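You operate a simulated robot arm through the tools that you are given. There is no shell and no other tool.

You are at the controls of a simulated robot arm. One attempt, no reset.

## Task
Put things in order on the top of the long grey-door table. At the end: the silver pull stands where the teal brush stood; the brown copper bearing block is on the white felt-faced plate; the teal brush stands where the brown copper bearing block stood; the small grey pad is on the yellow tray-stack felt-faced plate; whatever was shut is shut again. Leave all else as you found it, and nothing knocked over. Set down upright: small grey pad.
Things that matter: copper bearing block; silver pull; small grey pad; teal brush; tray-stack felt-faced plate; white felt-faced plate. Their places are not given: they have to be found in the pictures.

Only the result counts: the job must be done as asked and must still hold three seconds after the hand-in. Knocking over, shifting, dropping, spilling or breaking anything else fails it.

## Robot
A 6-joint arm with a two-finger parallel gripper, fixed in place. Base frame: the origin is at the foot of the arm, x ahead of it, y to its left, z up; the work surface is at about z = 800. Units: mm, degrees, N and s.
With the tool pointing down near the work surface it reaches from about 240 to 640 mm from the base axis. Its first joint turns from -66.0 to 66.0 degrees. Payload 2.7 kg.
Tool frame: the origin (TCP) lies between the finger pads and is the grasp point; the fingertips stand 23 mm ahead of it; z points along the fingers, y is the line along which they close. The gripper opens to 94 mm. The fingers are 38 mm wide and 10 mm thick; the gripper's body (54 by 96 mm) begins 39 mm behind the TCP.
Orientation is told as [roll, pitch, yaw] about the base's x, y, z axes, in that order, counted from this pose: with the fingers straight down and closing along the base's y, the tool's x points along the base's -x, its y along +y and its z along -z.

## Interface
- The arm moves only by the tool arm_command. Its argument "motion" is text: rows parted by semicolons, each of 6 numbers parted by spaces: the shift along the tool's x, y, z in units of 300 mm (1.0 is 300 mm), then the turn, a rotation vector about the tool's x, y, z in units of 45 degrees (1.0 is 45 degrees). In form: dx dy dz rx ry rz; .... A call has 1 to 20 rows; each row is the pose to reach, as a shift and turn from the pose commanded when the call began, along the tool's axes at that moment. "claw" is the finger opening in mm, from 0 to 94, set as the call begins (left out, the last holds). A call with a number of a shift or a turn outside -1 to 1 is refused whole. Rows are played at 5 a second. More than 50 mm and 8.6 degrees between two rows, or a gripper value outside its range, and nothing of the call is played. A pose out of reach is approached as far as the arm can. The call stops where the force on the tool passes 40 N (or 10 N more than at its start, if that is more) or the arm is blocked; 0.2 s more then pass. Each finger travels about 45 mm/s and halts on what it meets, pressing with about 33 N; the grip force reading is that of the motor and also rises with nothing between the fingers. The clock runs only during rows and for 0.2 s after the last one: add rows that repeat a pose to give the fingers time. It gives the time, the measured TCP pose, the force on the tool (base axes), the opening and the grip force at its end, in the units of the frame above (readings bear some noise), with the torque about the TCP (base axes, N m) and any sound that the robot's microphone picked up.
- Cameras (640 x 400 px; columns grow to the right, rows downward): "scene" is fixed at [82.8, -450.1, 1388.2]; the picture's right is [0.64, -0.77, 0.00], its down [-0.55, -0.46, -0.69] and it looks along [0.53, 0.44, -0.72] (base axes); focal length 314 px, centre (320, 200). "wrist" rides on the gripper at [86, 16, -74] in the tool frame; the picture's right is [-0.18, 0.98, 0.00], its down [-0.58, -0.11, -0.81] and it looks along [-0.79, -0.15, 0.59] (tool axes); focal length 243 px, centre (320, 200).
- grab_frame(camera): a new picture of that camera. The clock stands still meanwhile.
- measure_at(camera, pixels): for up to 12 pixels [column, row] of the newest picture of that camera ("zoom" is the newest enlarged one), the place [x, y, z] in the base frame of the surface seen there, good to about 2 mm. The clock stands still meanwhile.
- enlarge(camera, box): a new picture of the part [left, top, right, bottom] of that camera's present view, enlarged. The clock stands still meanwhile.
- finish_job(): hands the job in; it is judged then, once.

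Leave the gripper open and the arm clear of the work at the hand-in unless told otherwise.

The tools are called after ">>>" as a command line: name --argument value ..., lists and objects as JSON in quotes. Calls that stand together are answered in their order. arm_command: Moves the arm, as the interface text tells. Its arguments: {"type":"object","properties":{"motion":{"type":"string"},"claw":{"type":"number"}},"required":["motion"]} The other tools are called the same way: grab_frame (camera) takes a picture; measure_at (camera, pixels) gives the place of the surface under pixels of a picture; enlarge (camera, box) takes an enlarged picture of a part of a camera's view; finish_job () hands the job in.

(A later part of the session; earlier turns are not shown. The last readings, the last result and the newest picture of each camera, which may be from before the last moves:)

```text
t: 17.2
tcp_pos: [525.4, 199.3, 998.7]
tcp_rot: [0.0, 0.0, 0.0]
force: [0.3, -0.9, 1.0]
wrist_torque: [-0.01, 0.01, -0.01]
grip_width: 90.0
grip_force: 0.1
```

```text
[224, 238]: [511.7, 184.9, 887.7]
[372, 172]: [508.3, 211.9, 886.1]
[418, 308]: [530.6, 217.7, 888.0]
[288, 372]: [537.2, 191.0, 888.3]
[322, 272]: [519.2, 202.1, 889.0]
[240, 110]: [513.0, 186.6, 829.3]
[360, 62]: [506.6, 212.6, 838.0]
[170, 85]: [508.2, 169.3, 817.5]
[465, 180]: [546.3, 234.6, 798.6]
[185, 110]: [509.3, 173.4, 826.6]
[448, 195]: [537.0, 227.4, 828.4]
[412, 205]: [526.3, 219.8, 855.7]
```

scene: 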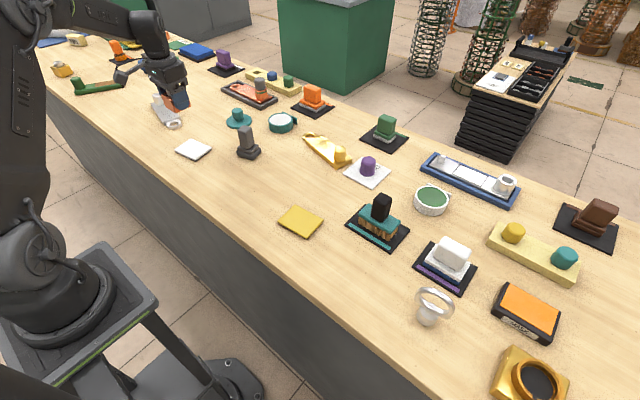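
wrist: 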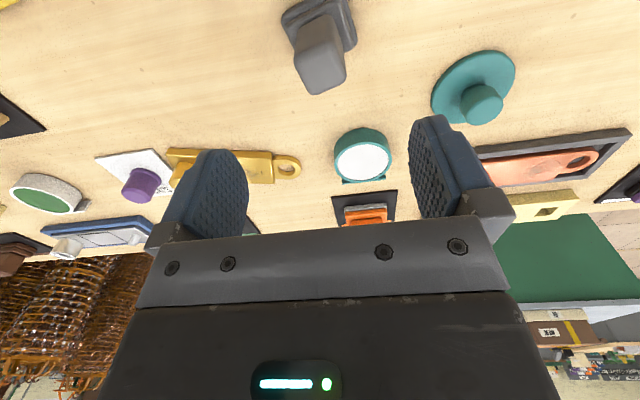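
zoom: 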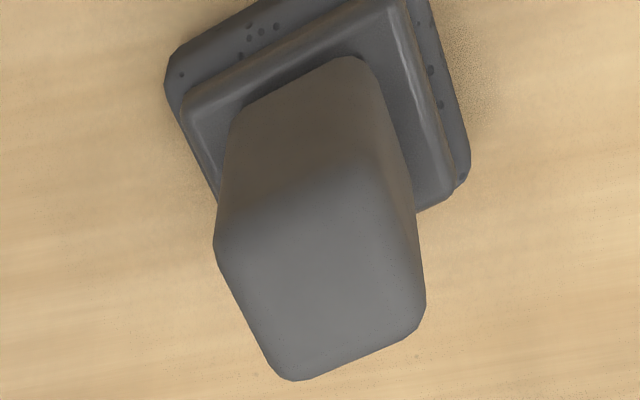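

The handle top is directly beneath the tool (projection agrees within 1 mm), yaw ≈ +12.5°. I turn the tool +12.5° about the vertical and descend to z≈870 with fingers at 70 mm.

>>> arm_command --motion "0 0.0033 0 0 0 -0.139; 0 0.0033 0 0 0 -0.278; 0 0.0033 0.1 0 0 -0.278; 0 0.0033 0.2 0 0 -0.278; 0 0.0033 0.3 0 0 -0.278; 0 0.0033 0.38 0 0 -0.278; 0 0.0033 0.4333 0 0 -0.278; 0 0.0033 0.4333 0 0 -0.278" --claw 70

>>> grab_frame --camera "wrist"

>>> enlarge --camera "scene" --box '[210, 90, 290, 170]'

```text
t: 19.0
tcp_pos: [523.9, 199.3, 869.5]
tcp_rot: [0.0, 0.0, 12.5]
force: [0.6, 0.1, -0.8]
wrist_torque: [-0.03, 0.03, -0.04]
grip_width: 69.9
grip_force: 0.0
```

```text
taken
```

wrist: 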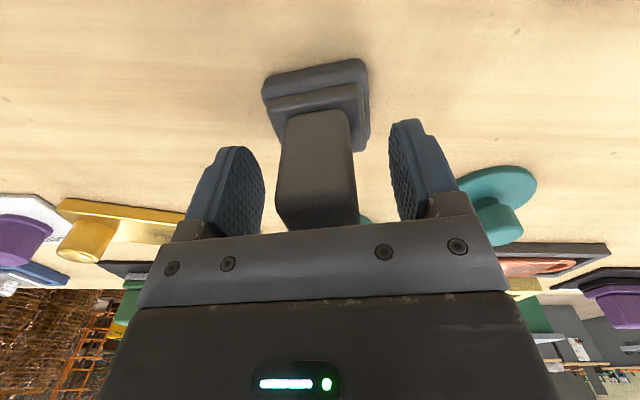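

```text
5.00 times, centred on (250, 130) of scene
```

zoom: 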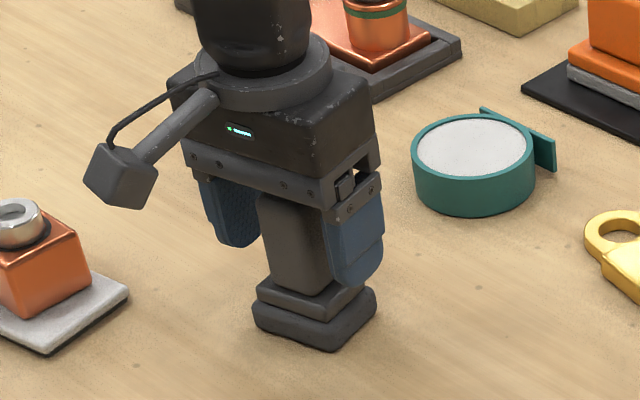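

The handle stands between the fingers. I close.

>>> arm_command --motion "0 0 0 0 0 0; 0 0 0 0 0 0; 0 0 0 0 0 0; 0 0 0 0 0 0; 0 0 0 0 0 0; 0 0 0 0 0 0" --claw 0

>>> grab_frame --camera "wrist"

```text
t: 20.4
tcp_pos: [523.7, 199.2, 869.2]
tcp_rot: [-0.1, -0.1, 12.5]
force: [0.6, -1.1, 0.2]
wrist_torque: [-0.05, 0.07, 0.02]
grip_width: 33.6
grip_force: 32.8
```

```text
taken
```

wrist: 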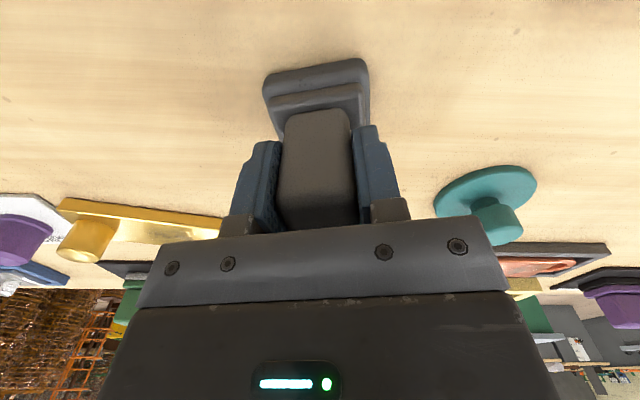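

Gripped the handle (33.6 mm, 33 N). I lift 135 mm, carry it over the yellow plate (≈(425,-99)), turning the tool back to yaw 0 on the way.

>>> arm_command --motion "0 0 -0.05 0 0 0; 0 0 -0.15 0 0 0; 0 0 -0.3 0 0 0; 0 0 -0.45 0 0 0; 0.0671 -0.1123 -0.45 0 0 0.035; 0.1343 -0.2245 -0.45 0 0 0.07; 0.2014 -0.3368 -0.45 0 0 0.104; 0.2685 -0.449 -0.45 0 0 0.139; 0.3356 -0.5613 -0.45 0 0 0.174; 0.4028 -0.6735 -0.45 0 0 0.2085; 0.4699 -0.7858 -0.45 0 0 0.243; 0.537 -0.898 -0.45 0 0 0.278; 0.537 -0.898 -0.45 0 0 0.278; 0.537 -0.898 -0.45 0 0 0.278"

>>> grab_frame --camera "wrist"

>>> grab_frame --camera "scene"

```text
t: 23.4
tcp_pos: [425.9, -97.2, 1003.8]
tcp_rot: [0.0, 0.0, 0.0]
force: [0.1, -0.2, -0.3]
wrist_torque: [-0.01, 0.0, -0.03]
grip_width: 33.8
grip_force: 32.9
```

```text
taken
```

wrist: 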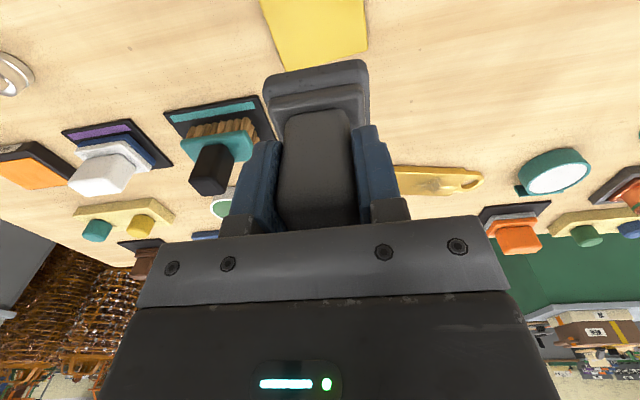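

```text
taken
```

scene: 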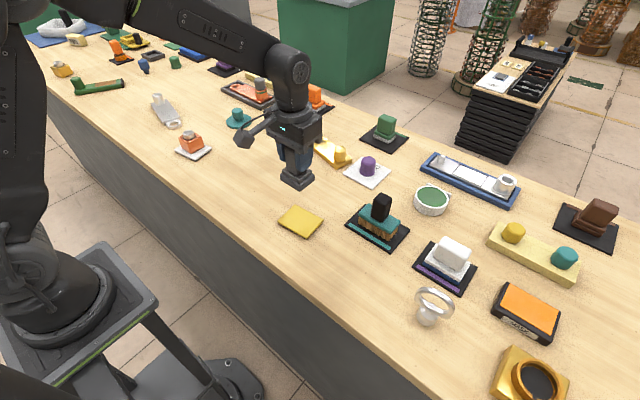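

The plate's far corners in the wrist view are at about (281,71) and (367,50). I measure those and mid points to verify the plate centre.

>>> measure_at --camera "wrist" --pixels '[[282, 68], [365, 48], [320, 25], [268, 20], [363, 20], [320, 60], [264, 8], [362, 6]]'

```text
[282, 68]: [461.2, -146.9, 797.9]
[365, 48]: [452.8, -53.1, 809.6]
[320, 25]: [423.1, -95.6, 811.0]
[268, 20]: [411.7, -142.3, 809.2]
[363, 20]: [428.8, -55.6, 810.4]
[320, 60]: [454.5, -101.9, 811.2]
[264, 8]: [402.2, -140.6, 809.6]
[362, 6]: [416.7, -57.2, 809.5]
```

Plate centre ≈(425,-98.7), directly below the tool. I descend to z≈884, a few mm above contact.

>>> arm_command --motion "0 0 0.12 0 0 0; 0 0 0.24 0 0 0; 0 0 0.32 0 0 0; 0 0 0.37 0 0 0; 0 0 0.4 0 0 0; 0 0 0.4 0 0 0"

>>> enlarge --camera "scene" --box '[260, 160, 350, 250]'

>>> grab_frame --camera "wrist"

```text
t: 24.8
tcp_pos: [425.9, -97.9, 882.9]
tcp_rot: [0.0, -0.1, 0.0]
force: [0.0, -0.4, -1.0]
wrist_torque: [-0.01, 0.02, 0.0]
grip_width: 33.7
grip_force: 33.1
```

```text
4.44 times, centred on (305, 205) of scene
```

zoom: 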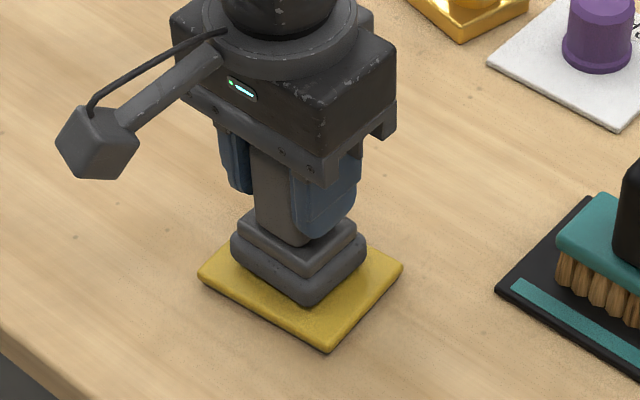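

```text
taken
```

wrist: 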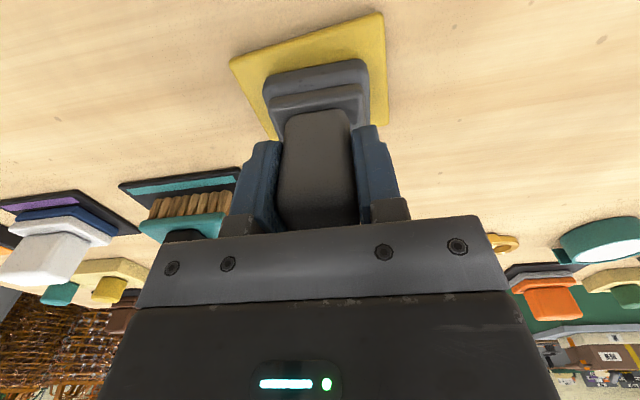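

The pad is just above the plate, centred. I lower in 1 mm steps and watch the force.

>>> arm_command --motion "0 0 0.0033 0 0 0; 0 0 0.0067 0 0 0; 0 0 0.0067 0 0 0"

```text
t: 25.6
tcp_pos: [426.0, -98.4, 882.0]
tcp_rot: [-0.1, 0.0, -0.1]
force: [0.9, -0.4, -1.4]
wrist_torque: [0.01, 0.01, 0.0]
grip_width: 33.4
grip_force: 33.2
```

No contact yet (force −1.4 N). Another 2 mm down.

>>> arm_command --motion "0 0 0.0033 0 0 0; 0 0 0.0067 0 0 0; 0 0 0.0067 0 0 0"

```text
t: 26.4
tcp_pos: [423.9, -98.3, 880.6]
tcp_rot: [-0.1, -0.2, 0.0]
force: [-5.0, 2.8, 19.0]
wrist_torque: [0.19, 0.51, 0.05]
grip_width: 33.8
grip_force: 33.5
```

Contact (19 N). I back off about 1 mm to relieve the load before opening.

>>> arm_command --motion "0 0 -0.0037 0 0 0; 0 0 -0.0037 0 0 0"

```text
t: 27.0
tcp_pos: [426.5, -97.8, 881.3]
tcp_rot: [0.0, -0.1, 0.0]
force: [0.8, 1.5, 6.3]
wrist_torque: [0.09, -0.02, -0.02]
grip_width: 33.8
grip_force: 32.6
```

Only +6 N left. I open the fingers to release the pad.

>>> arm_command --motion "0 0 0 0 0 0; 0 0 0 0 0 0; 0 0 0 0 0 0; 0 0 0 0 0 0; 0 0 0 0 0 0" --claw 75

>>> grab_frame --camera "wrist"

>>> enlarge --camera "scene" --box '[260, 160, 350, 250]'

```text
t: 28.2
tcp_pos: [425.6, -98.5, 881.6]
tcp_rot: [0.0, 0.0, 0.1]
force: [0.3, 0.9, 1.1]
wrist_torque: [-0.02, 0.02, -0.04]
grip_width: 75.0
grip_force: 0.0
```

```text
taken
```

wrist: 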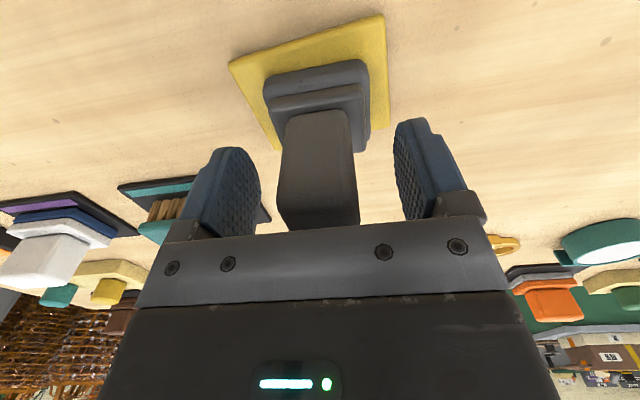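

```text
4.44 times, centred on (305, 205) of scene
```

zoom: 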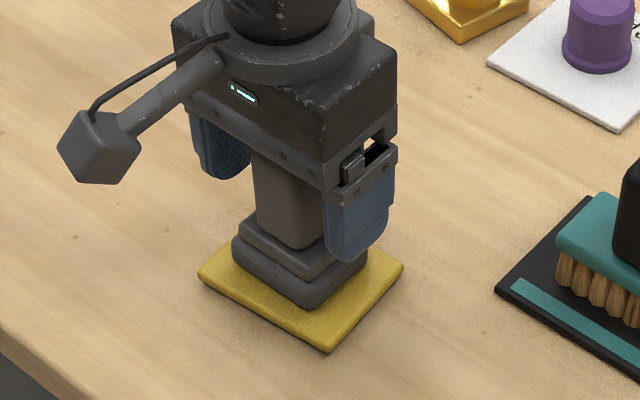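

The pad stands upright on the yellow plate. I lift off and move over the brush handle (≈(527,-249)) at z≈1010.

>>> arm_command --motion "0 0 -0.08 0 0 0; 0 0 -0.2 0 0 0; 0 0 -0.32 0 0 0; 0 0 -0.428 0 0 0; -0.068 -0.1 -0.428 0 0 0; -0.136 -0.2 -0.428 0 0 0; -0.204 -0.3 -0.428 0 0 0; -0.272 -0.4 -0.428 0 0 0; -0.34 -0.5 -0.428 0 0 0; -0.34 -0.5 -0.428 0 0 0; -0.34 -0.5 -0.428 0 0 0" --claw 75

>>> grab_frame --camera "wrist"

>>> enlarge --camera "wrist" --box '[240, 0, 400, 100]'

```text
t: 30.6
tcp_pos: [527.1, -248.2, 1007.4]
tcp_rot: [0.0, 0.1, 0.0]
force: [-0.2, 0.5, -0.7]
wrist_torque: [0.03, 0.03, -0.03]
grip_width: 74.9
grip_force: 0.0
```

```text
taken
```

wrist: 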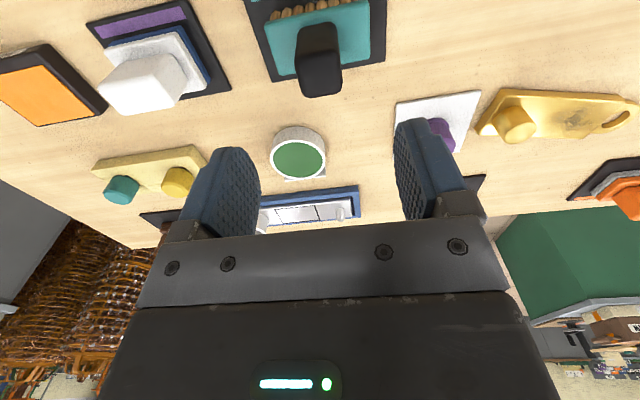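

```text
4.00 times, centred on (320, 50) of wrist
```

zoom: 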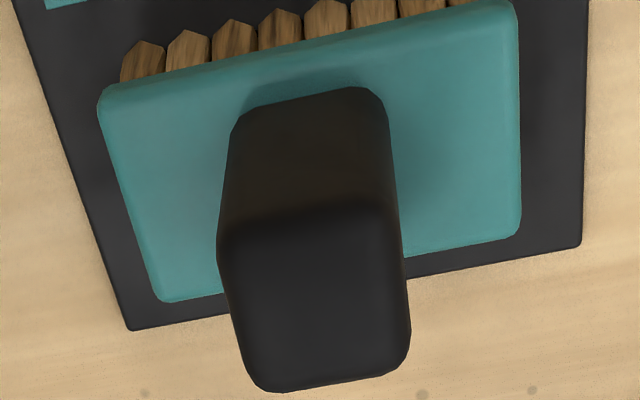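

I measure handle top corners in the zoom and the teal head and mat corners.

>>> measure_at --camera "zoom" --pixels '[[226, 240], [384, 214], [404, 358], [258, 386], [318, 300], [102, 95], [165, 298], [516, 235], [515, 10], [132, 326], [579, 244], [240, 120]]'

```text
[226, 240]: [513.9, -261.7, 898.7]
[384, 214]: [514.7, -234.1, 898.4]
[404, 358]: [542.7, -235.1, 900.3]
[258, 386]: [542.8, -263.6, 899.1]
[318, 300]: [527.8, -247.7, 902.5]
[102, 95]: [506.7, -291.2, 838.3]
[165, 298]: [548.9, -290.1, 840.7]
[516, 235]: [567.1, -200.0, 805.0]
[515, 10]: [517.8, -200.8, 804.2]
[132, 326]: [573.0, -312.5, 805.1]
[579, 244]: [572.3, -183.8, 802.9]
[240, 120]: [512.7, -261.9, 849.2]
```

Handle centre ≈(528.5,-248.6), axis aligned. I shift +2 mm in x and descend to z≈874 (tips ≈6 mm above the teal head).

>>> arm_command --motion "-0.0067 0 0 0 0 0; -0.0067 0 0.12 0 0 0; -0.0067 0 0.24 0 0 0; -0.0067 0 0.35 0 0 0; -0.0067 0 0.42 0 0 0; -0.0067 0 0.4533 0 0 0; -0.0067 0 0.4533 0 0 0" --claw 75

>>> grab_frame --camera "wrist"

>>> enlarge --camera "scene" --box '[335, 160, 425, 255]'

```text
t: 32.2
tcp_pos: [527.5, -248.0, 872.9]
tcp_rot: [0.0, -0.1, 0.0]
force: [-0.5, 0.0, 0.1]
wrist_torque: [-0.01, -0.01, 0.01]
grip_width: 75.2
grip_force: 0.0
```

```text
taken
```

wrist: 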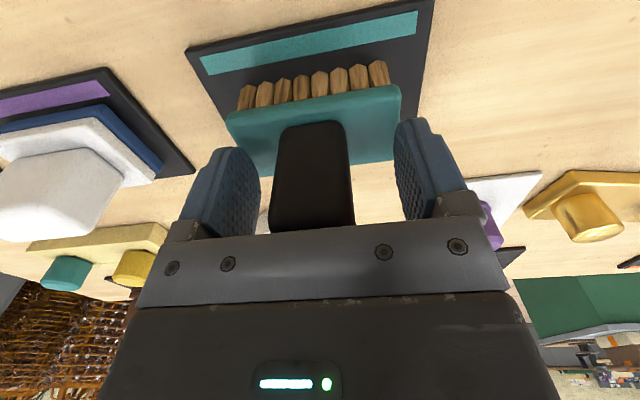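

```text
4.21 times, centred on (380, 208) of scene
```

zoom: 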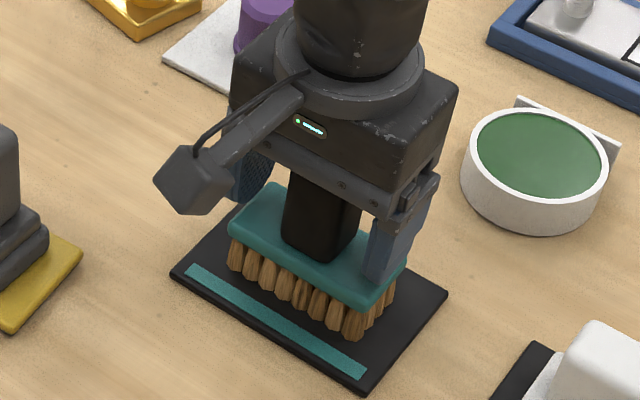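

The handle appears ~2–3 mm towards −y of the finger midpoint. I shift −2.5 mm in y, then close.

>>> arm_command --motion "0 -0.0083 0 0 0 0; 0 -0.0083 0 0 0 0" --claw 75

>>> arm_command --motion "0 0 0 0 0 0; 0 0 0 0 0 0; 0 0 0 0 0 0; 0 0 0 0 0 0; 0 0 0 0 0 0; 0 0 0 0 0 0" --claw 0

>>> grab_frame --camera "wrist"

```text
t: 32.8
tcp_pos: [529.8, -250.2, 872.0]
tcp_rot: [0.0, 0.0, 0.1]
force: [-0.3, 0.3, -0.4]
wrist_torque: [0.02, -0.01, 0.0]
grip_width: 75.3
grip_force: 0.2
```

```text
t: 34.2
tcp_pos: [528.0, -250.3, 871.6]
tcp_rot: [0.0, 0.0, 0.0]
force: [0.4, 0.7, -0.1]
wrist_torque: [0.01, 0.03, 0.0]
grip_width: 33.5
grip_force: 33.3
```

```text
taken
```

wrist: 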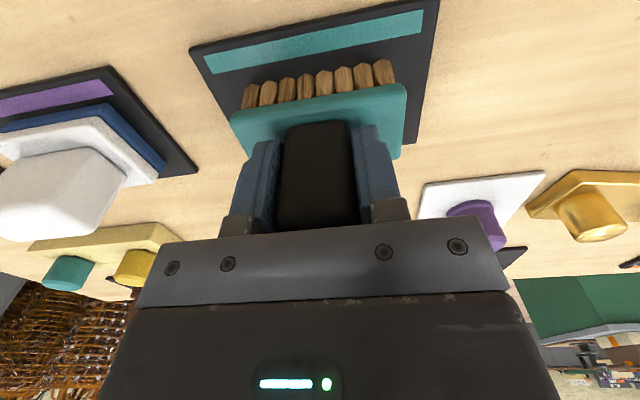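

Gripped the brush handle (33.5 mm, 33 N). I lift 140 mm and carry it toward the block's old place (≈(548,90)), first half.

>>> arm_command --motion "0 0 -0.05 0 0 0; 0 0 -0.15 0 0 0; 0 0 -0.3 0 0 0; 0 0 -0.4667 0 0 0; -0.008 0.14 -0.4667 0 0 0; -0.016 0.285 -0.4667 0 0 0; -0.024 0.43 -0.4667 0 0 0; -0.0325 0.57 -0.4667 0 0 0; -0.0325 0.57 -0.4667 0 0 0"

>>> arm_command --motion "-0.008 0.14 0 0 0 0; -0.016 0.285 0 0 0 0; -0.024 0.43 0 0 0 0; -0.0325 0.57 0 0 0 0; -0.0325 0.57 0 0 0 0; -0.0325 0.57 0 0 0 0"

>>> grab_frame --camera "wrist"

>>> grab_frame --camera "scene"

```text
t: 36.2
tcp_pos: [538.7, -78.3, 1014.3]
tcp_rot: [-0.1, 0.0, 0.0]
force: [0.4, 0.4, -1.6]
wrist_torque: [-0.03, 0.0, 0.0]
grip_width: 33.7
grip_force: 33.2
```

```text
t: 37.6
tcp_pos: [552.2, 94.0, 1013.7]
tcp_rot: [0.0, 0.0, 0.0]
force: [0.3, 0.6, -1.0]
wrist_torque: [-0.02, 0.0, -0.01]
grip_width: 33.6
grip_force: 33.4
```

```text
taken
```

wrist: 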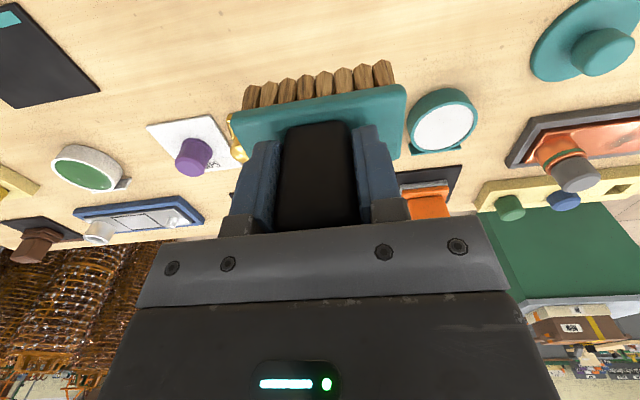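

```text
taken
```

scene: 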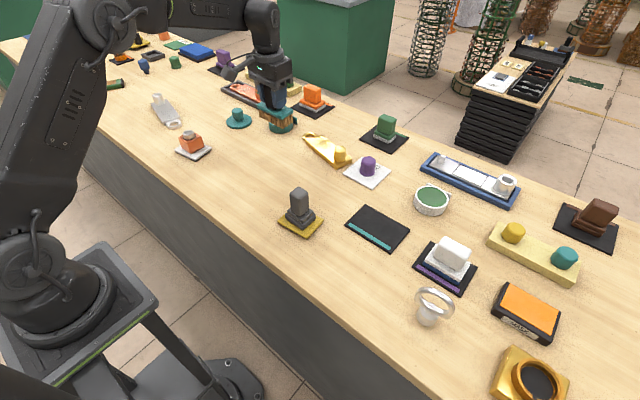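

Reading (552,94) is a bit off the expected (548.3,90.3); I take null readings to average.

>>> arm_command --motion "0 0 0 0 0 0"

>>> arm_command --motion "0 0 0 0 0 0"

>>> arm_command --motion "0 0 0 0 0 0"

>>> arm_command --motion "0 0 0 0 0 0"

```text
t: 38.0
tcp_pos: [552.4, 95.3, 1013.7]
tcp_rot: [0.1, 0.0, -0.1]
force: [-0.2, -0.1, -1.5]
wrist_torque: [0.0, 0.01, -0.01]
grip_width: 33.6
grip_force: 32.8
```

```text
t: 38.4
tcp_pos: [551.3, 94.6, 1012.7]
tcp_rot: [0.0, 0.0, 0.0]
force: [0.5, 0.2, -1.7]
wrist_torque: [0.0, -0.03, -0.02]
grip_width: 33.7
grip_force: 33.5
```

```text
t: 38.8
tcp_pos: [551.6, 94.3, 1013.2]
tcp_rot: [0.1, 0.0, 0.0]
force: [0.0, -0.5, -1.5]
wrist_torque: [-0.04, 0.0, 0.01]
grip_width: 33.6
grip_force: 33.4
```

```text
t: 39.2
tcp_pos: [552.3, 94.1, 1013.2]
tcp_rot: [0.0, 0.0, 0.0]
force: [0.6, -1.2, -2.5]
wrist_torque: [-0.01, 0.0, 0.0]
grip_width: 33.5
grip_force: 32.6
```

The averaged reading is (551.9,94.5), about 3 mm off what I commanded. I'll use the fixed scene camera as the common reference: descend to ~25 mm above contact and measure the brush there against the block's old scene measurement (549,86.6).

>>> arm_command --motion "0.008 -0.008 0 0 0 0; 0.008 -0.008 0.12 0 0 0; 0.008 -0.008 0.24 0 0 0; 0.008 -0.008 0.34 0 0 0; 0.008 -0.008 0.4 0 0 0; 0.008 -0.008 0.4 0 0 0"

>>> enlarge --camera "scene" --box '[240, 110, 330, 180]'

>>> grab_frame --camera "wrist"

```text
t: 40.6
tcp_pos: [546.9, 89.6, 892.1]
tcp_rot: [0.0, 0.0, 0.0]
force: [-0.3, -0.4, -1.1]
wrist_torque: [0.01, 0.01, 0.0]
grip_width: 33.9
grip_force: 33.4
```

```text
5.71 times, centred on (285, 145) of scene
```

zoom: 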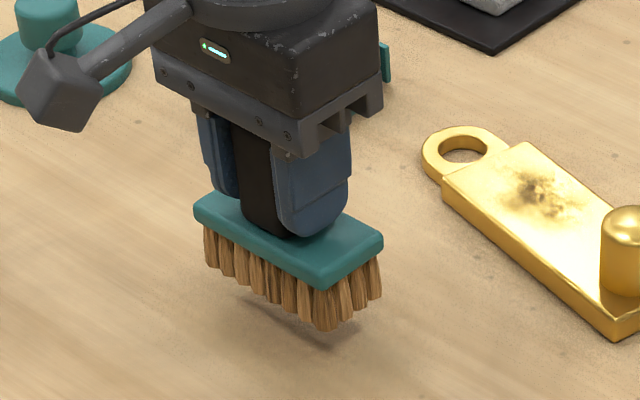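

```text
taken
```

wrist: 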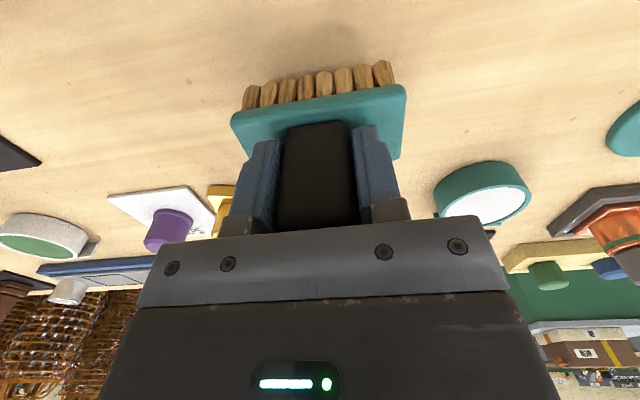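

Reading now (546.9,89.6). I measure the teal head's corners in the scene zoom: left (198,207), front (322,275), right (380,240).

>>> measure_at --camera "zoom" --pixels '[[198, 208], [322, 272], [380, 238], [210, 196], [322, 284], [230, 205], [322, 326], [207, 262], [376, 296]]'

```text
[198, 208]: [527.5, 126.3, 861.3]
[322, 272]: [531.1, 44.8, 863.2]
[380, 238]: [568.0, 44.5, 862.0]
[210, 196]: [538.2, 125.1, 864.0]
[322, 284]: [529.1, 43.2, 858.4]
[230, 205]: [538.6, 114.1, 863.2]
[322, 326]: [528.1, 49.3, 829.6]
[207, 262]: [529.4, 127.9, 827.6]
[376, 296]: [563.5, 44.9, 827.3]
```

Brush centre (548.3,85.2) vs. block's old (549.2,86.6) in the same camera: shift +1, +1.4 mm. Bristles are ≈27 mm above the table; I go down 22 mm first.

>>> arm_command --motion "-0.0033 0.0047 0.02 0 0 0; -0.0033 0.0047 0.05 0 0 0; -0.0033 0.0047 0.0733 0 0 0; -0.0033 0.0047 0.0733 0 0 0"

>>> enlarge --camera "scene" --box '[240, 110, 330, 180]'

```text
t: 41.6
tcp_pos: [548.1, 91.2, 871.4]
tcp_rot: [0.1, 0.0, 0.0]
force: [0.0, 0.0, -0.6]
wrist_torque: [0.02, 0.05, 0.01]
grip_width: 33.7
grip_force: 32.7
```

```text
5.71 times, centred on (285, 145) of scene
```

zoom: 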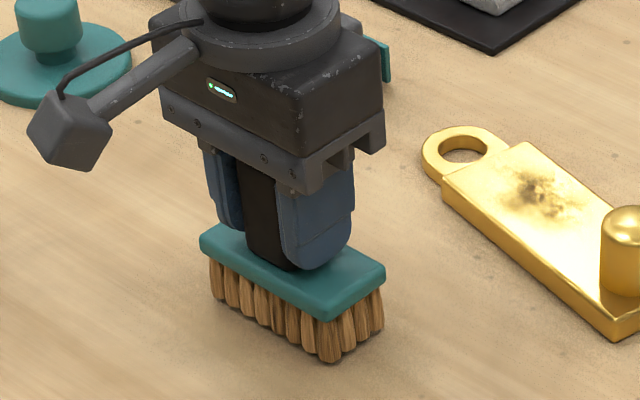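

Still slightly above the table. I lower in 1 mm steps, 3 mm total.

>>> arm_command --motion "0 0 0.0033 0 0 0; 0 0 0.0067 0 0 0; 0 0 0.01 0 0 0; 0 0 0.01 0 0 0"

```text
t: 42.6
tcp_pos: [546.4, 90.8, 867.2]
tcp_rot: [0.1, 0.0, 0.0]
force: [-0.7, 0.2, -1.3]
wrist_torque: [-0.02, 0.02, 0.01]
grip_width: 33.7
grip_force: 32.9
```

No contact yet (−1.3 N). Another 2 mm in small steps.

>>> arm_command --motion "0 0 0.0033 0 0 0; 0 0 0.0067 0 0 0; 0 0 0.0067 0 0 0"

```text
t: 43.4
tcp_pos: [548.7, 91.9, 867.1]
tcp_rot: [0.0, -0.1, 0.0]
force: [-3.6, -0.5, 5.5]
wrist_torque: [0.01, 0.23, 0.01]
grip_width: 33.7
grip_force: 33.1
```

Contact (+5.5 N). I open to release the brush.

>>> arm_command --motion "0 0 0 0 0 0; 0 0 0 0 0 0; 0 0 0 0 0 0; 0 0 0 0 0 0; 0 0 0 0 0 0" --claw 75

>>> grab_frame --camera "wrist"

>>> enlarge --camera "scene" --box '[240, 110, 330, 180]'

```text
t: 44.6
tcp_pos: [546.6, 90.6, 864.9]
tcp_rot: [0.0, 0.0, 0.1]
force: [-0.2, -0.5, -0.7]
wrist_torque: [-0.02, 0.0, 0.0]
grip_width: 75.2
grip_force: 0.1
```

```text
taken
```

wrist: 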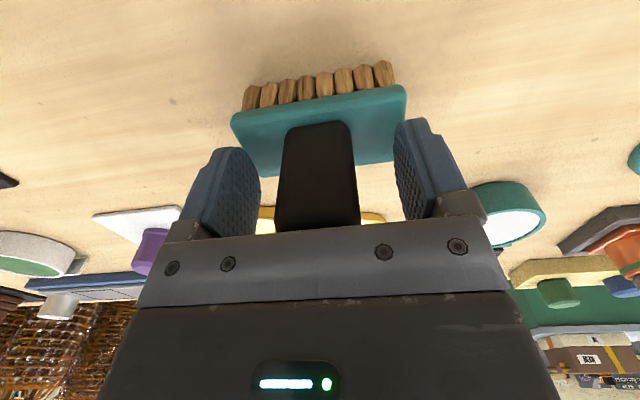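

```text
5.71 times, centred on (285, 145) of scene
```

zoom: 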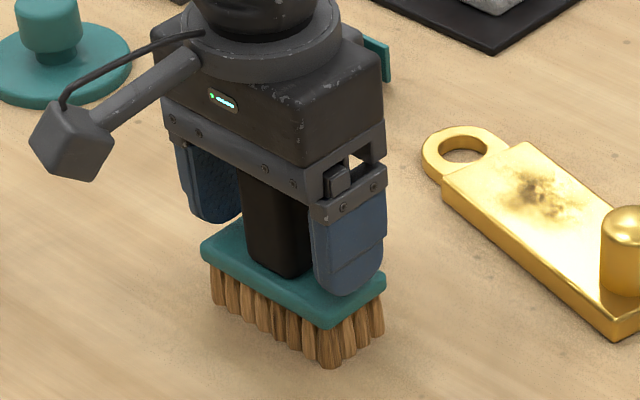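

The brush stands free on the table. I lift straight up, then move towards the pull: first leg to about (475,-175) at z≈1012.

>>> arm_command --motion "0 0 -0.05 0 0 0; 0 0 -0.15 0 0 0; 0 0 -0.3 0 0 0; 0 0 -0.4 0 0 0; 0 0 -0.4833 0 0 0; 0.034 -0.126 -0.4833 0 0 0; 0.069 -0.252 -0.4833 0 0 0; 0.103 -0.378 -0.4833 0 0 0; 0.137 -0.504 -0.4833 0 0 0; 0.171 -0.63 -0.4833 0 0 0; 0.206 -0.756 -0.4833 0 0 0; 0.24 -0.8817 -0.4833 0 0 0; 0.24 -0.8817 -0.4833 0 0 0" --claw 75

>>> grab_frame --camera "scene"

>>> grab_frame --camera "wrist"

```text
t: 47.4
tcp_pos: [474.9, -173.5, 1012.4]
tcp_rot: [0.0, 0.0, 0.0]
force: [-0.3, -0.1, 0.5]
wrist_torque: [0.01, -0.02, 0.0]
grip_width: 74.9
grip_force: 0.1
```

```text
taken
```

scene: 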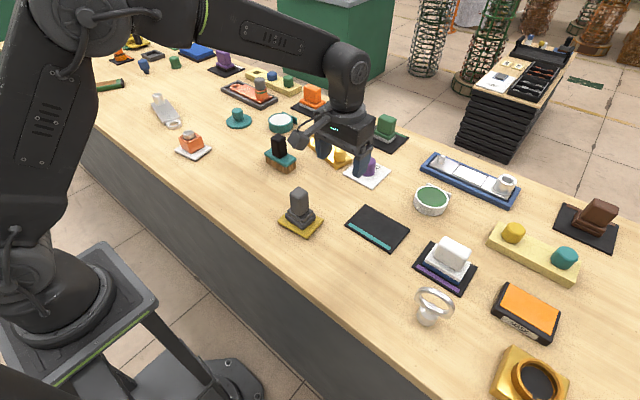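

```text
taken
```

wrist: 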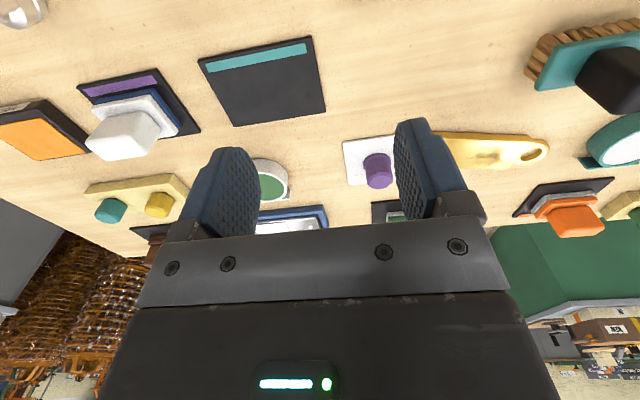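

All three placed items look right. Second leg: to above the pull (≈(404.5,-440)) while turning the tool −45° yaw.

>>> arm_command --motion "0.029 -0.111 0 0 0 0.125; 0.058 -0.222 0 0 0 0.25; 0.0875 -0.3325 0 0 0 0.375; 0.117 -0.443 0 0 0 0.5; 0.146 -0.554 0 0 0 0.625; 0.175 -0.665 0 0 0 0.75; 0.204 -0.776 0 0 0 0.875; 0.2333 -0.8867 0 0 0 1.0; 0.2333 -0.8867 0 0 0 1.0" --claw 75

>>> arm_command --motion "0 0 0 0 0 0.15; 0 0 0 0 0 0.3; 0 0 0 0 0 0.45; 0 0 0 0 0 0.6; 0 0 0 0 0 0.75; 0 0 0 0 0 0.893; 0 0 0 0 0 0.893; 0 0 0 0 0 0.893" --claw 75

>>> grab_frame --camera "wrist"

>>> grab_frame --camera "scene"

```text
t: 49.4
tcp_pos: [405.4, -440.0, 1010.6]
tcp_rot: [0.1, -0.1, -45.1]
force: [0.4, -0.3, -0.3]
wrist_torque: [-0.05, -0.01, -0.01]
grip_width: 75.0
grip_force: 0.0
```

```text
t: 51.2
tcp_pos: [405.5, -439.9, 1010.5]
tcp_rot: [0.0, 0.0, -85.1]
force: [-0.3, -0.7, -0.6]
wrist_torque: [0.04, 0.0, -0.03]
grip_width: 75.0
grip_force: 0.1
```

```text
taken
```

wrist: 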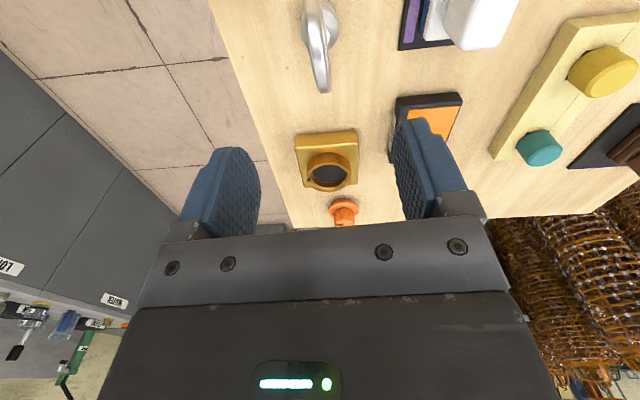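

```text
taken
```

scene: 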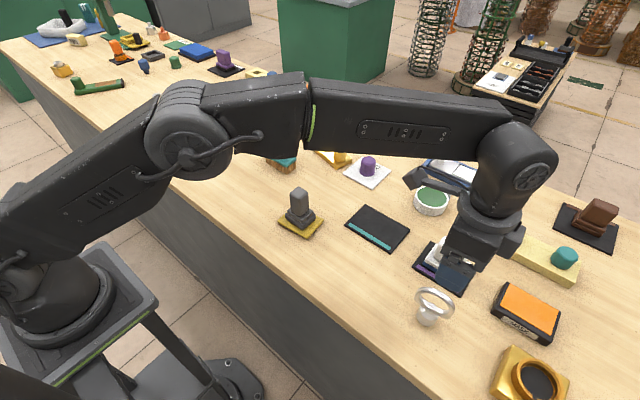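

The ring now appears edge-on in the wrist view near (318,45). I zoom in and measure.

>>> enlarge --camera "wrist" --box '[240, 0, 400, 100]'

```text
4.00 times, centred on (320, 50) of wrist
```

zoom: 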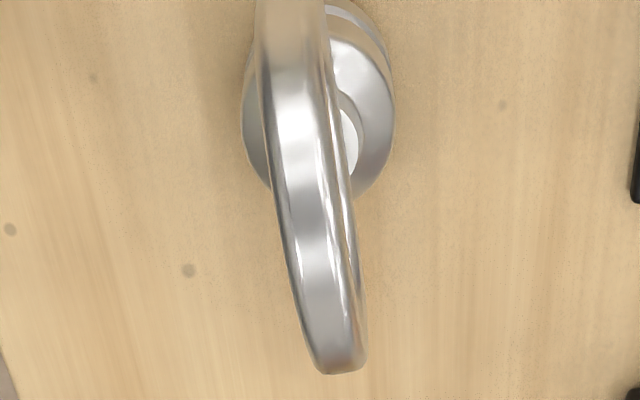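

>>> measure_at --camera "zoom" --pixels '[[260, 20], [320, 20], [275, 130], [325, 120], [300, 270], [345, 260], [325, 365], [355, 360], [300, 130], [320, 270], [290, 60], [380, 100]]'

>>> enlarge --camera "scene" --box '[405, 225, 505, 335]'

```text
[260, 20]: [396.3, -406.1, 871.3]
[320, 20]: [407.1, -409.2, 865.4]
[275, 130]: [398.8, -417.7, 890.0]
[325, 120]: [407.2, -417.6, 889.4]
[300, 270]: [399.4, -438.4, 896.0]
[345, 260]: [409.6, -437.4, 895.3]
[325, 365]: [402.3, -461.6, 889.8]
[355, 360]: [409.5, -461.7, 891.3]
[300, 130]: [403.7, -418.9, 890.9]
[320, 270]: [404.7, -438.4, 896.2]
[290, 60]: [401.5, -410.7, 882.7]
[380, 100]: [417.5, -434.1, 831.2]
```

```text
3.64 times, centred on (455, 280) of scene
```

zoom: 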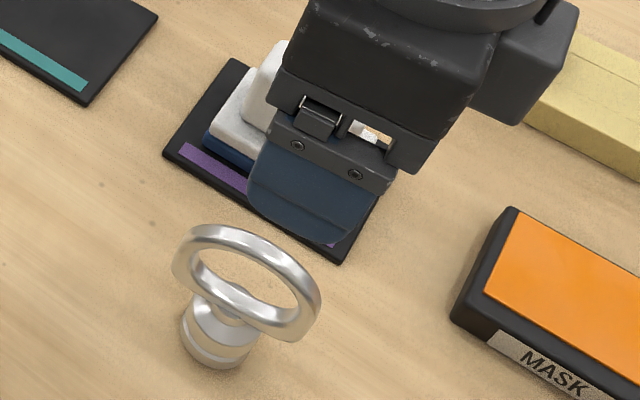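

The ring is centred between the fingers in the closing direction (zoom columns 298–347 at the tool's row) and its plane matches the −85° yaw. I descend to z≈873.

>>> arm_command --motion "0 0 0.1 0 0 0; 0 0 0.2 0 0 0; 0 0 0.3 0 0 0; 0 0 0.4 0 0 0; 0 0 0.44 0 0 0; 0 0 0.4633 0 0 0; 0 0 0.4633 0 0 0" --claw 75

>>> grab_frame --camera "wrist"

>>> enlarge --camera "scene" --box '[390, 235, 490, 345]'

```text
t: 52.8
tcp_pos: [406.5, -439.4, 871.9]
tcp_rot: [0.0, 0.0, -85.2]
force: [-0.1, 0.1, -0.7]
wrist_torque: [-0.03, 0.03, -0.02]
grip_width: 75.1
grip_force: 0.1
```

```text
taken
```

wrist: 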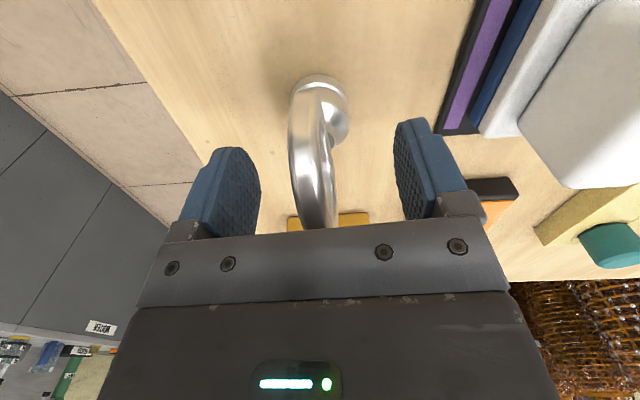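

```text
3.64 times, centred on (440, 290) of scene
```

zoom: 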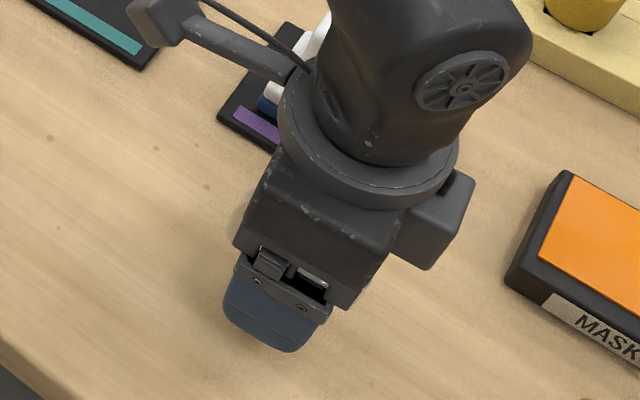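

The ring is between the fingers, nothing touched. I close on it.

>>> arm_command --motion "0 0 0 0 0 0; 0 0 0 0 0 0; 0 0 0 0 0 0; 0 0 0 0 0 0; 0 0 0 0 0 0; 0 0 0 0 0 0; 0 0 0 0 0 0; 0 0 0 0 0 0" --claw 0

>>> grab_frame --camera "wrist"

```text
t: 54.6
tcp_pos: [405.4, -440.2, 871.4]
tcp_rot: [0.0, -0.1, -85.3]
force: [0.4, 0.2, 0.2]
wrist_torque: [0.01, -0.01, 0.02]
grip_width: 11.7
grip_force: 33.4
```

```text
taken
```

wrist: 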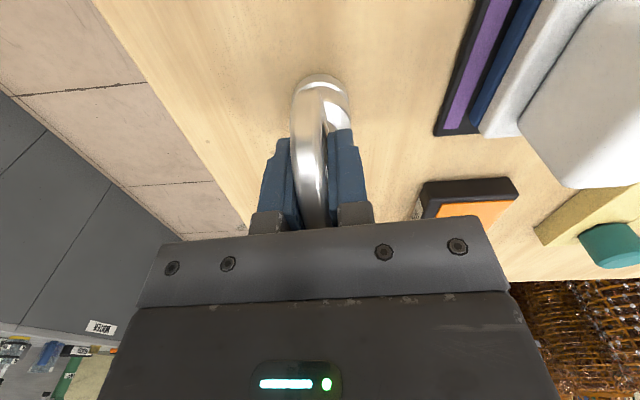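

Gripped (11.7 mm, 33 N). I lift gently 140 mm and look for slip or tilt.

>>> arm_command --motion "0 0 -0.02 0 0 0; 0 0 -0.06 0 0 0; 0 0 -0.14 0 0 0; 0 0 -0.24 0 0 0; 0 0 -0.35 0 0 0; 0 0 -0.4667 0 0 0; 0 0 -0.4667 0 0 0; 0 0 -0.4667 0 0 0"

>>> grab_frame --camera "wrist"

>>> enlarge --camera "scene" --box '[400, 180, 540, 310]'

```text
t: 56.4
tcp_pos: [405.4, -441.1, 1011.4]
tcp_rot: [0.0, 0.0, -85.1]
force: [0.1, 0.4, -2.2]
wrist_torque: [-0.02, -0.01, -0.01]
grip_width: 11.8
grip_force: 32.4
```

```text
taken
```

wrist: 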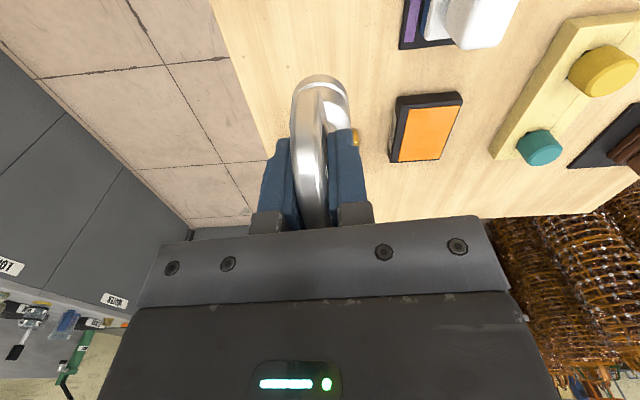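

```text
3.08 times, centred on (470, 245) of scene
```

zoom: 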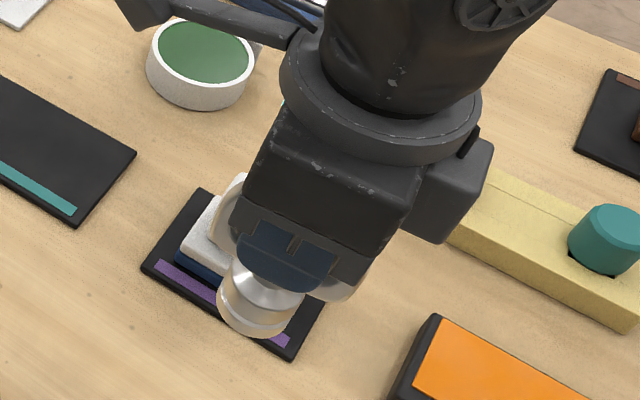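

The pull hangs firmly and straight. I carry it to the brush's old place (≈(528.5,-250.5)) at this height.

>>> arm_command --motion "0.0992 0.0776 0 0 0 0; 0.1983 0.1551 0 0 0 0; 0.2975 0.2327 0 0 0 0; 0.3967 0.3102 0 0 0 0; 0.4958 0.3878 0 0 0 0; 0.595 0.4653 0 0 0 0; 0.595 0.4653 0 0 0 0; 0.595 0.4653 0 0 0 0"

>>> grab_frame --camera "wrist"

>>> enlarge --camera "scene" --box '[330, 150, 450, 260]'

```text
t: 58.2
tcp_pos: [527.0, -249.7, 1012.2]
tcp_rot: [0.1, -0.1, -85.2]
force: [-0.4, -0.1, -0.4]
wrist_torque: [0.04, -0.05, 0.03]
grip_width: 11.7
grip_force: 32.9
```

```text
taken
```

wrist: 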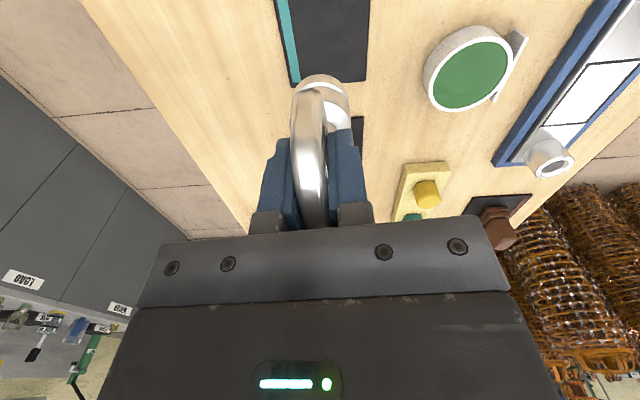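

```text
3.64 times, centred on (390, 205) of scene
```

zoom: 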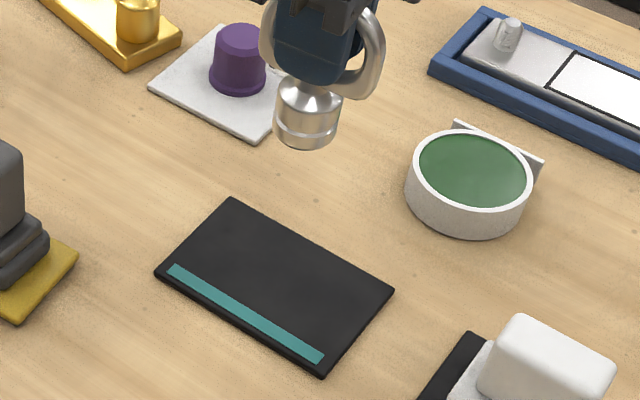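

The mat is free below. I descend to about 20 mm above the mat, then measure the foot in the scene view against the brush's old scene centre (528.3,-253).

>>> arm_command --motion "0 0 0.1 0 0 0; 0 0 0.2 0 0 0; 0 0 0.3 0 0 0; 0 0 0.36 0 0 0; 0 0 0.38 0 0 0; 0 0 0.38 0 0 0"

>>> enlarge --camera "scene" --box '[340, 180, 420, 250]'

```text
t: 59.6
tcp_pos: [528.7, -250.3, 899.4]
tcp_rot: [0.0, 0.1, -85.2]
force: [0.3, -1.5, -1.6]
wrist_torque: [-0.04, 0.01, -0.01]
grip_width: 11.9
grip_force: 32.6
```

```text
5.71 times, centred on (380, 215) of scene
```

zoom: 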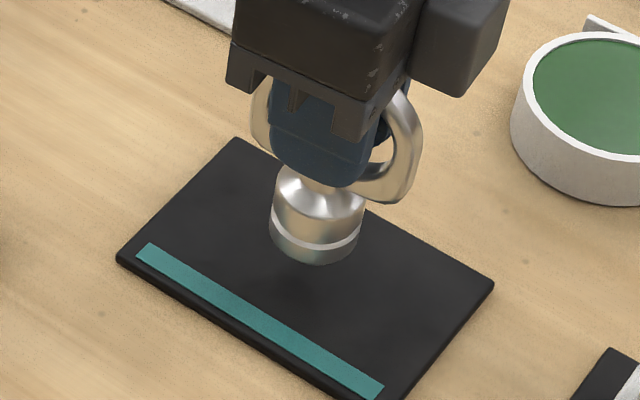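

I measure points around the foot's rim in this zoom: left (273,225), front (312,245), right (359,215).

>>> measure_at --camera "zoom" --pixels '[[273, 215], [290, 235], [312, 245], [340, 235], [360, 210], [312, 258], [275, 235], [355, 240], [300, 225], [330, 225]]'

```text
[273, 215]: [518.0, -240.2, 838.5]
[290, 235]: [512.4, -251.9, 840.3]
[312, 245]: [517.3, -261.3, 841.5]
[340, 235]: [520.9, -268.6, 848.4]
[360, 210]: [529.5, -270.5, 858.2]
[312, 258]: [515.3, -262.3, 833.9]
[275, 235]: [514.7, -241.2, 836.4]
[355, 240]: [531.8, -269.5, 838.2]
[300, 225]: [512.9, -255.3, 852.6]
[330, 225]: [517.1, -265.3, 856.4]
```

Circle fit: foot centre ≈(530.5,-252), r≈18; target (528.3,-253). I correct −2/−1 mm and lower 17 mm.

>>> arm_command --motion "-0.0027 -0.0069 0.01 0 0 0; -0.0027 -0.0069 0.035 0 0 0; -0.0027 -0.0069 0.0567 0 0 0; -0.0027 -0.0069 0.0567 0 0 0"

>>> enlarge --camera "scene" --box '[340, 180, 420, 250]'

```text
t: 60.6
tcp_pos: [526.6, -251.6, 882.5]
tcp_rot: [0.0, 0.0, -85.2]
force: [1.1, -0.3, -1.0]
wrist_torque: [0.01, 0.0, -0.01]
grip_width: 11.8
grip_force: 32.8
```

```text
5.71 times, centred on (380, 215) of scene
```

zoom: 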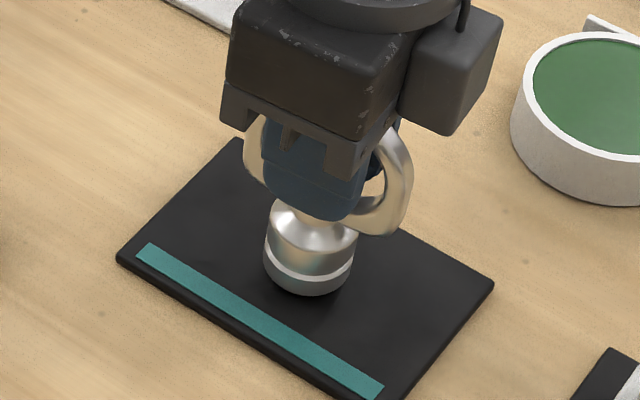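

Still a few mm above the mat. Lower 3 mm in 1 mm steps.

>>> arm_command --motion "0 0 0.0033 0 0 0; 0 0 0.0067 0 0 0; 0 0 0.01 0 0 0; 0 0 0.01 0 0 0"

```text
t: 61.6
tcp_pos: [528.4, -250.5, 878.6]
tcp_rot: [0.0, 0.1, -85.3]
force: [-0.7, 1.2, -0.9]
wrist_torque: [-0.02, 0.03, 0.01]
grip_width: 12.1
grip_force: 33.1
```

No contact (−0.9 N). Another 1.5 mm.

>>> arm_command --motion "0 0 0.0025 0 0 0; 0 0 0.005 0 0 0; 0 0 0.005 0 0 0"

```text
t: 62.4
tcp_pos: [526.8, -252.1, 877.6]
tcp_rot: [0.0, 0.0, -85.2]
force: [-1.8, 1.7, 2.7]
wrist_torque: [0.15, 0.12, 0.04]
grip_width: 11.8
grip_force: 33.1
```

Contact (+2.7 N, i.e. the mat carries it). I open the fingers.

>>> arm_command --motion "0 0 0 0 0 0; 0 0 0 0 0 0; 0 0 0 0 0 0; 0 0 0 0 0 0; 0 0 0 0 0 0" --claw 60

>>> grab_frame --camera "wrist"

>>> enlarge --camera "scene" --box '[340, 180, 420, 250]'

```text
t: 63.6
tcp_pos: [527.5, -252.2, 875.8]
tcp_rot: [0.1, 0.0, -85.2]
force: [0.7, 0.1, 0.3]
wrist_torque: [0.02, 0.02, 0.02]
grip_width: 60.0
grip_force: 0.1
```

```text
taken
```

wrist: 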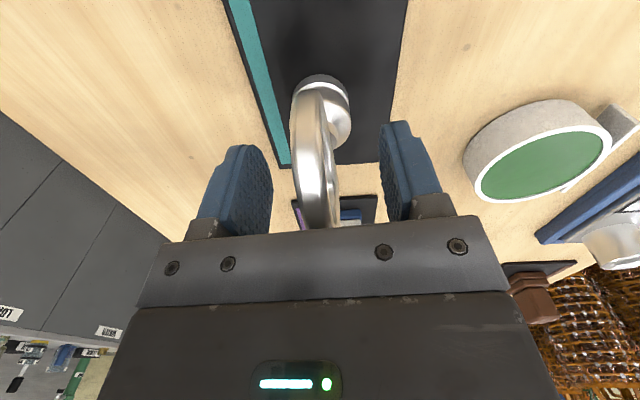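

```text
5.71 times, centred on (380, 215) of scene
```

zoom: 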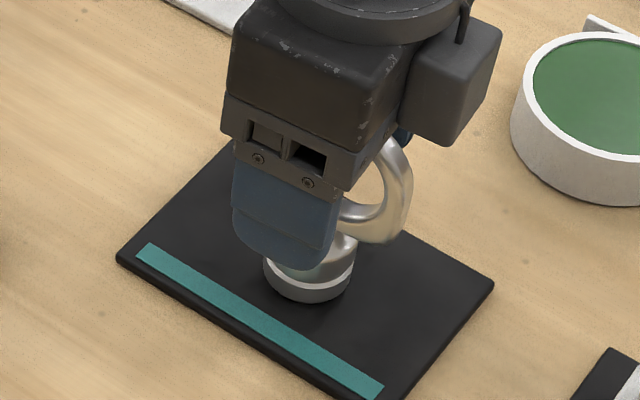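

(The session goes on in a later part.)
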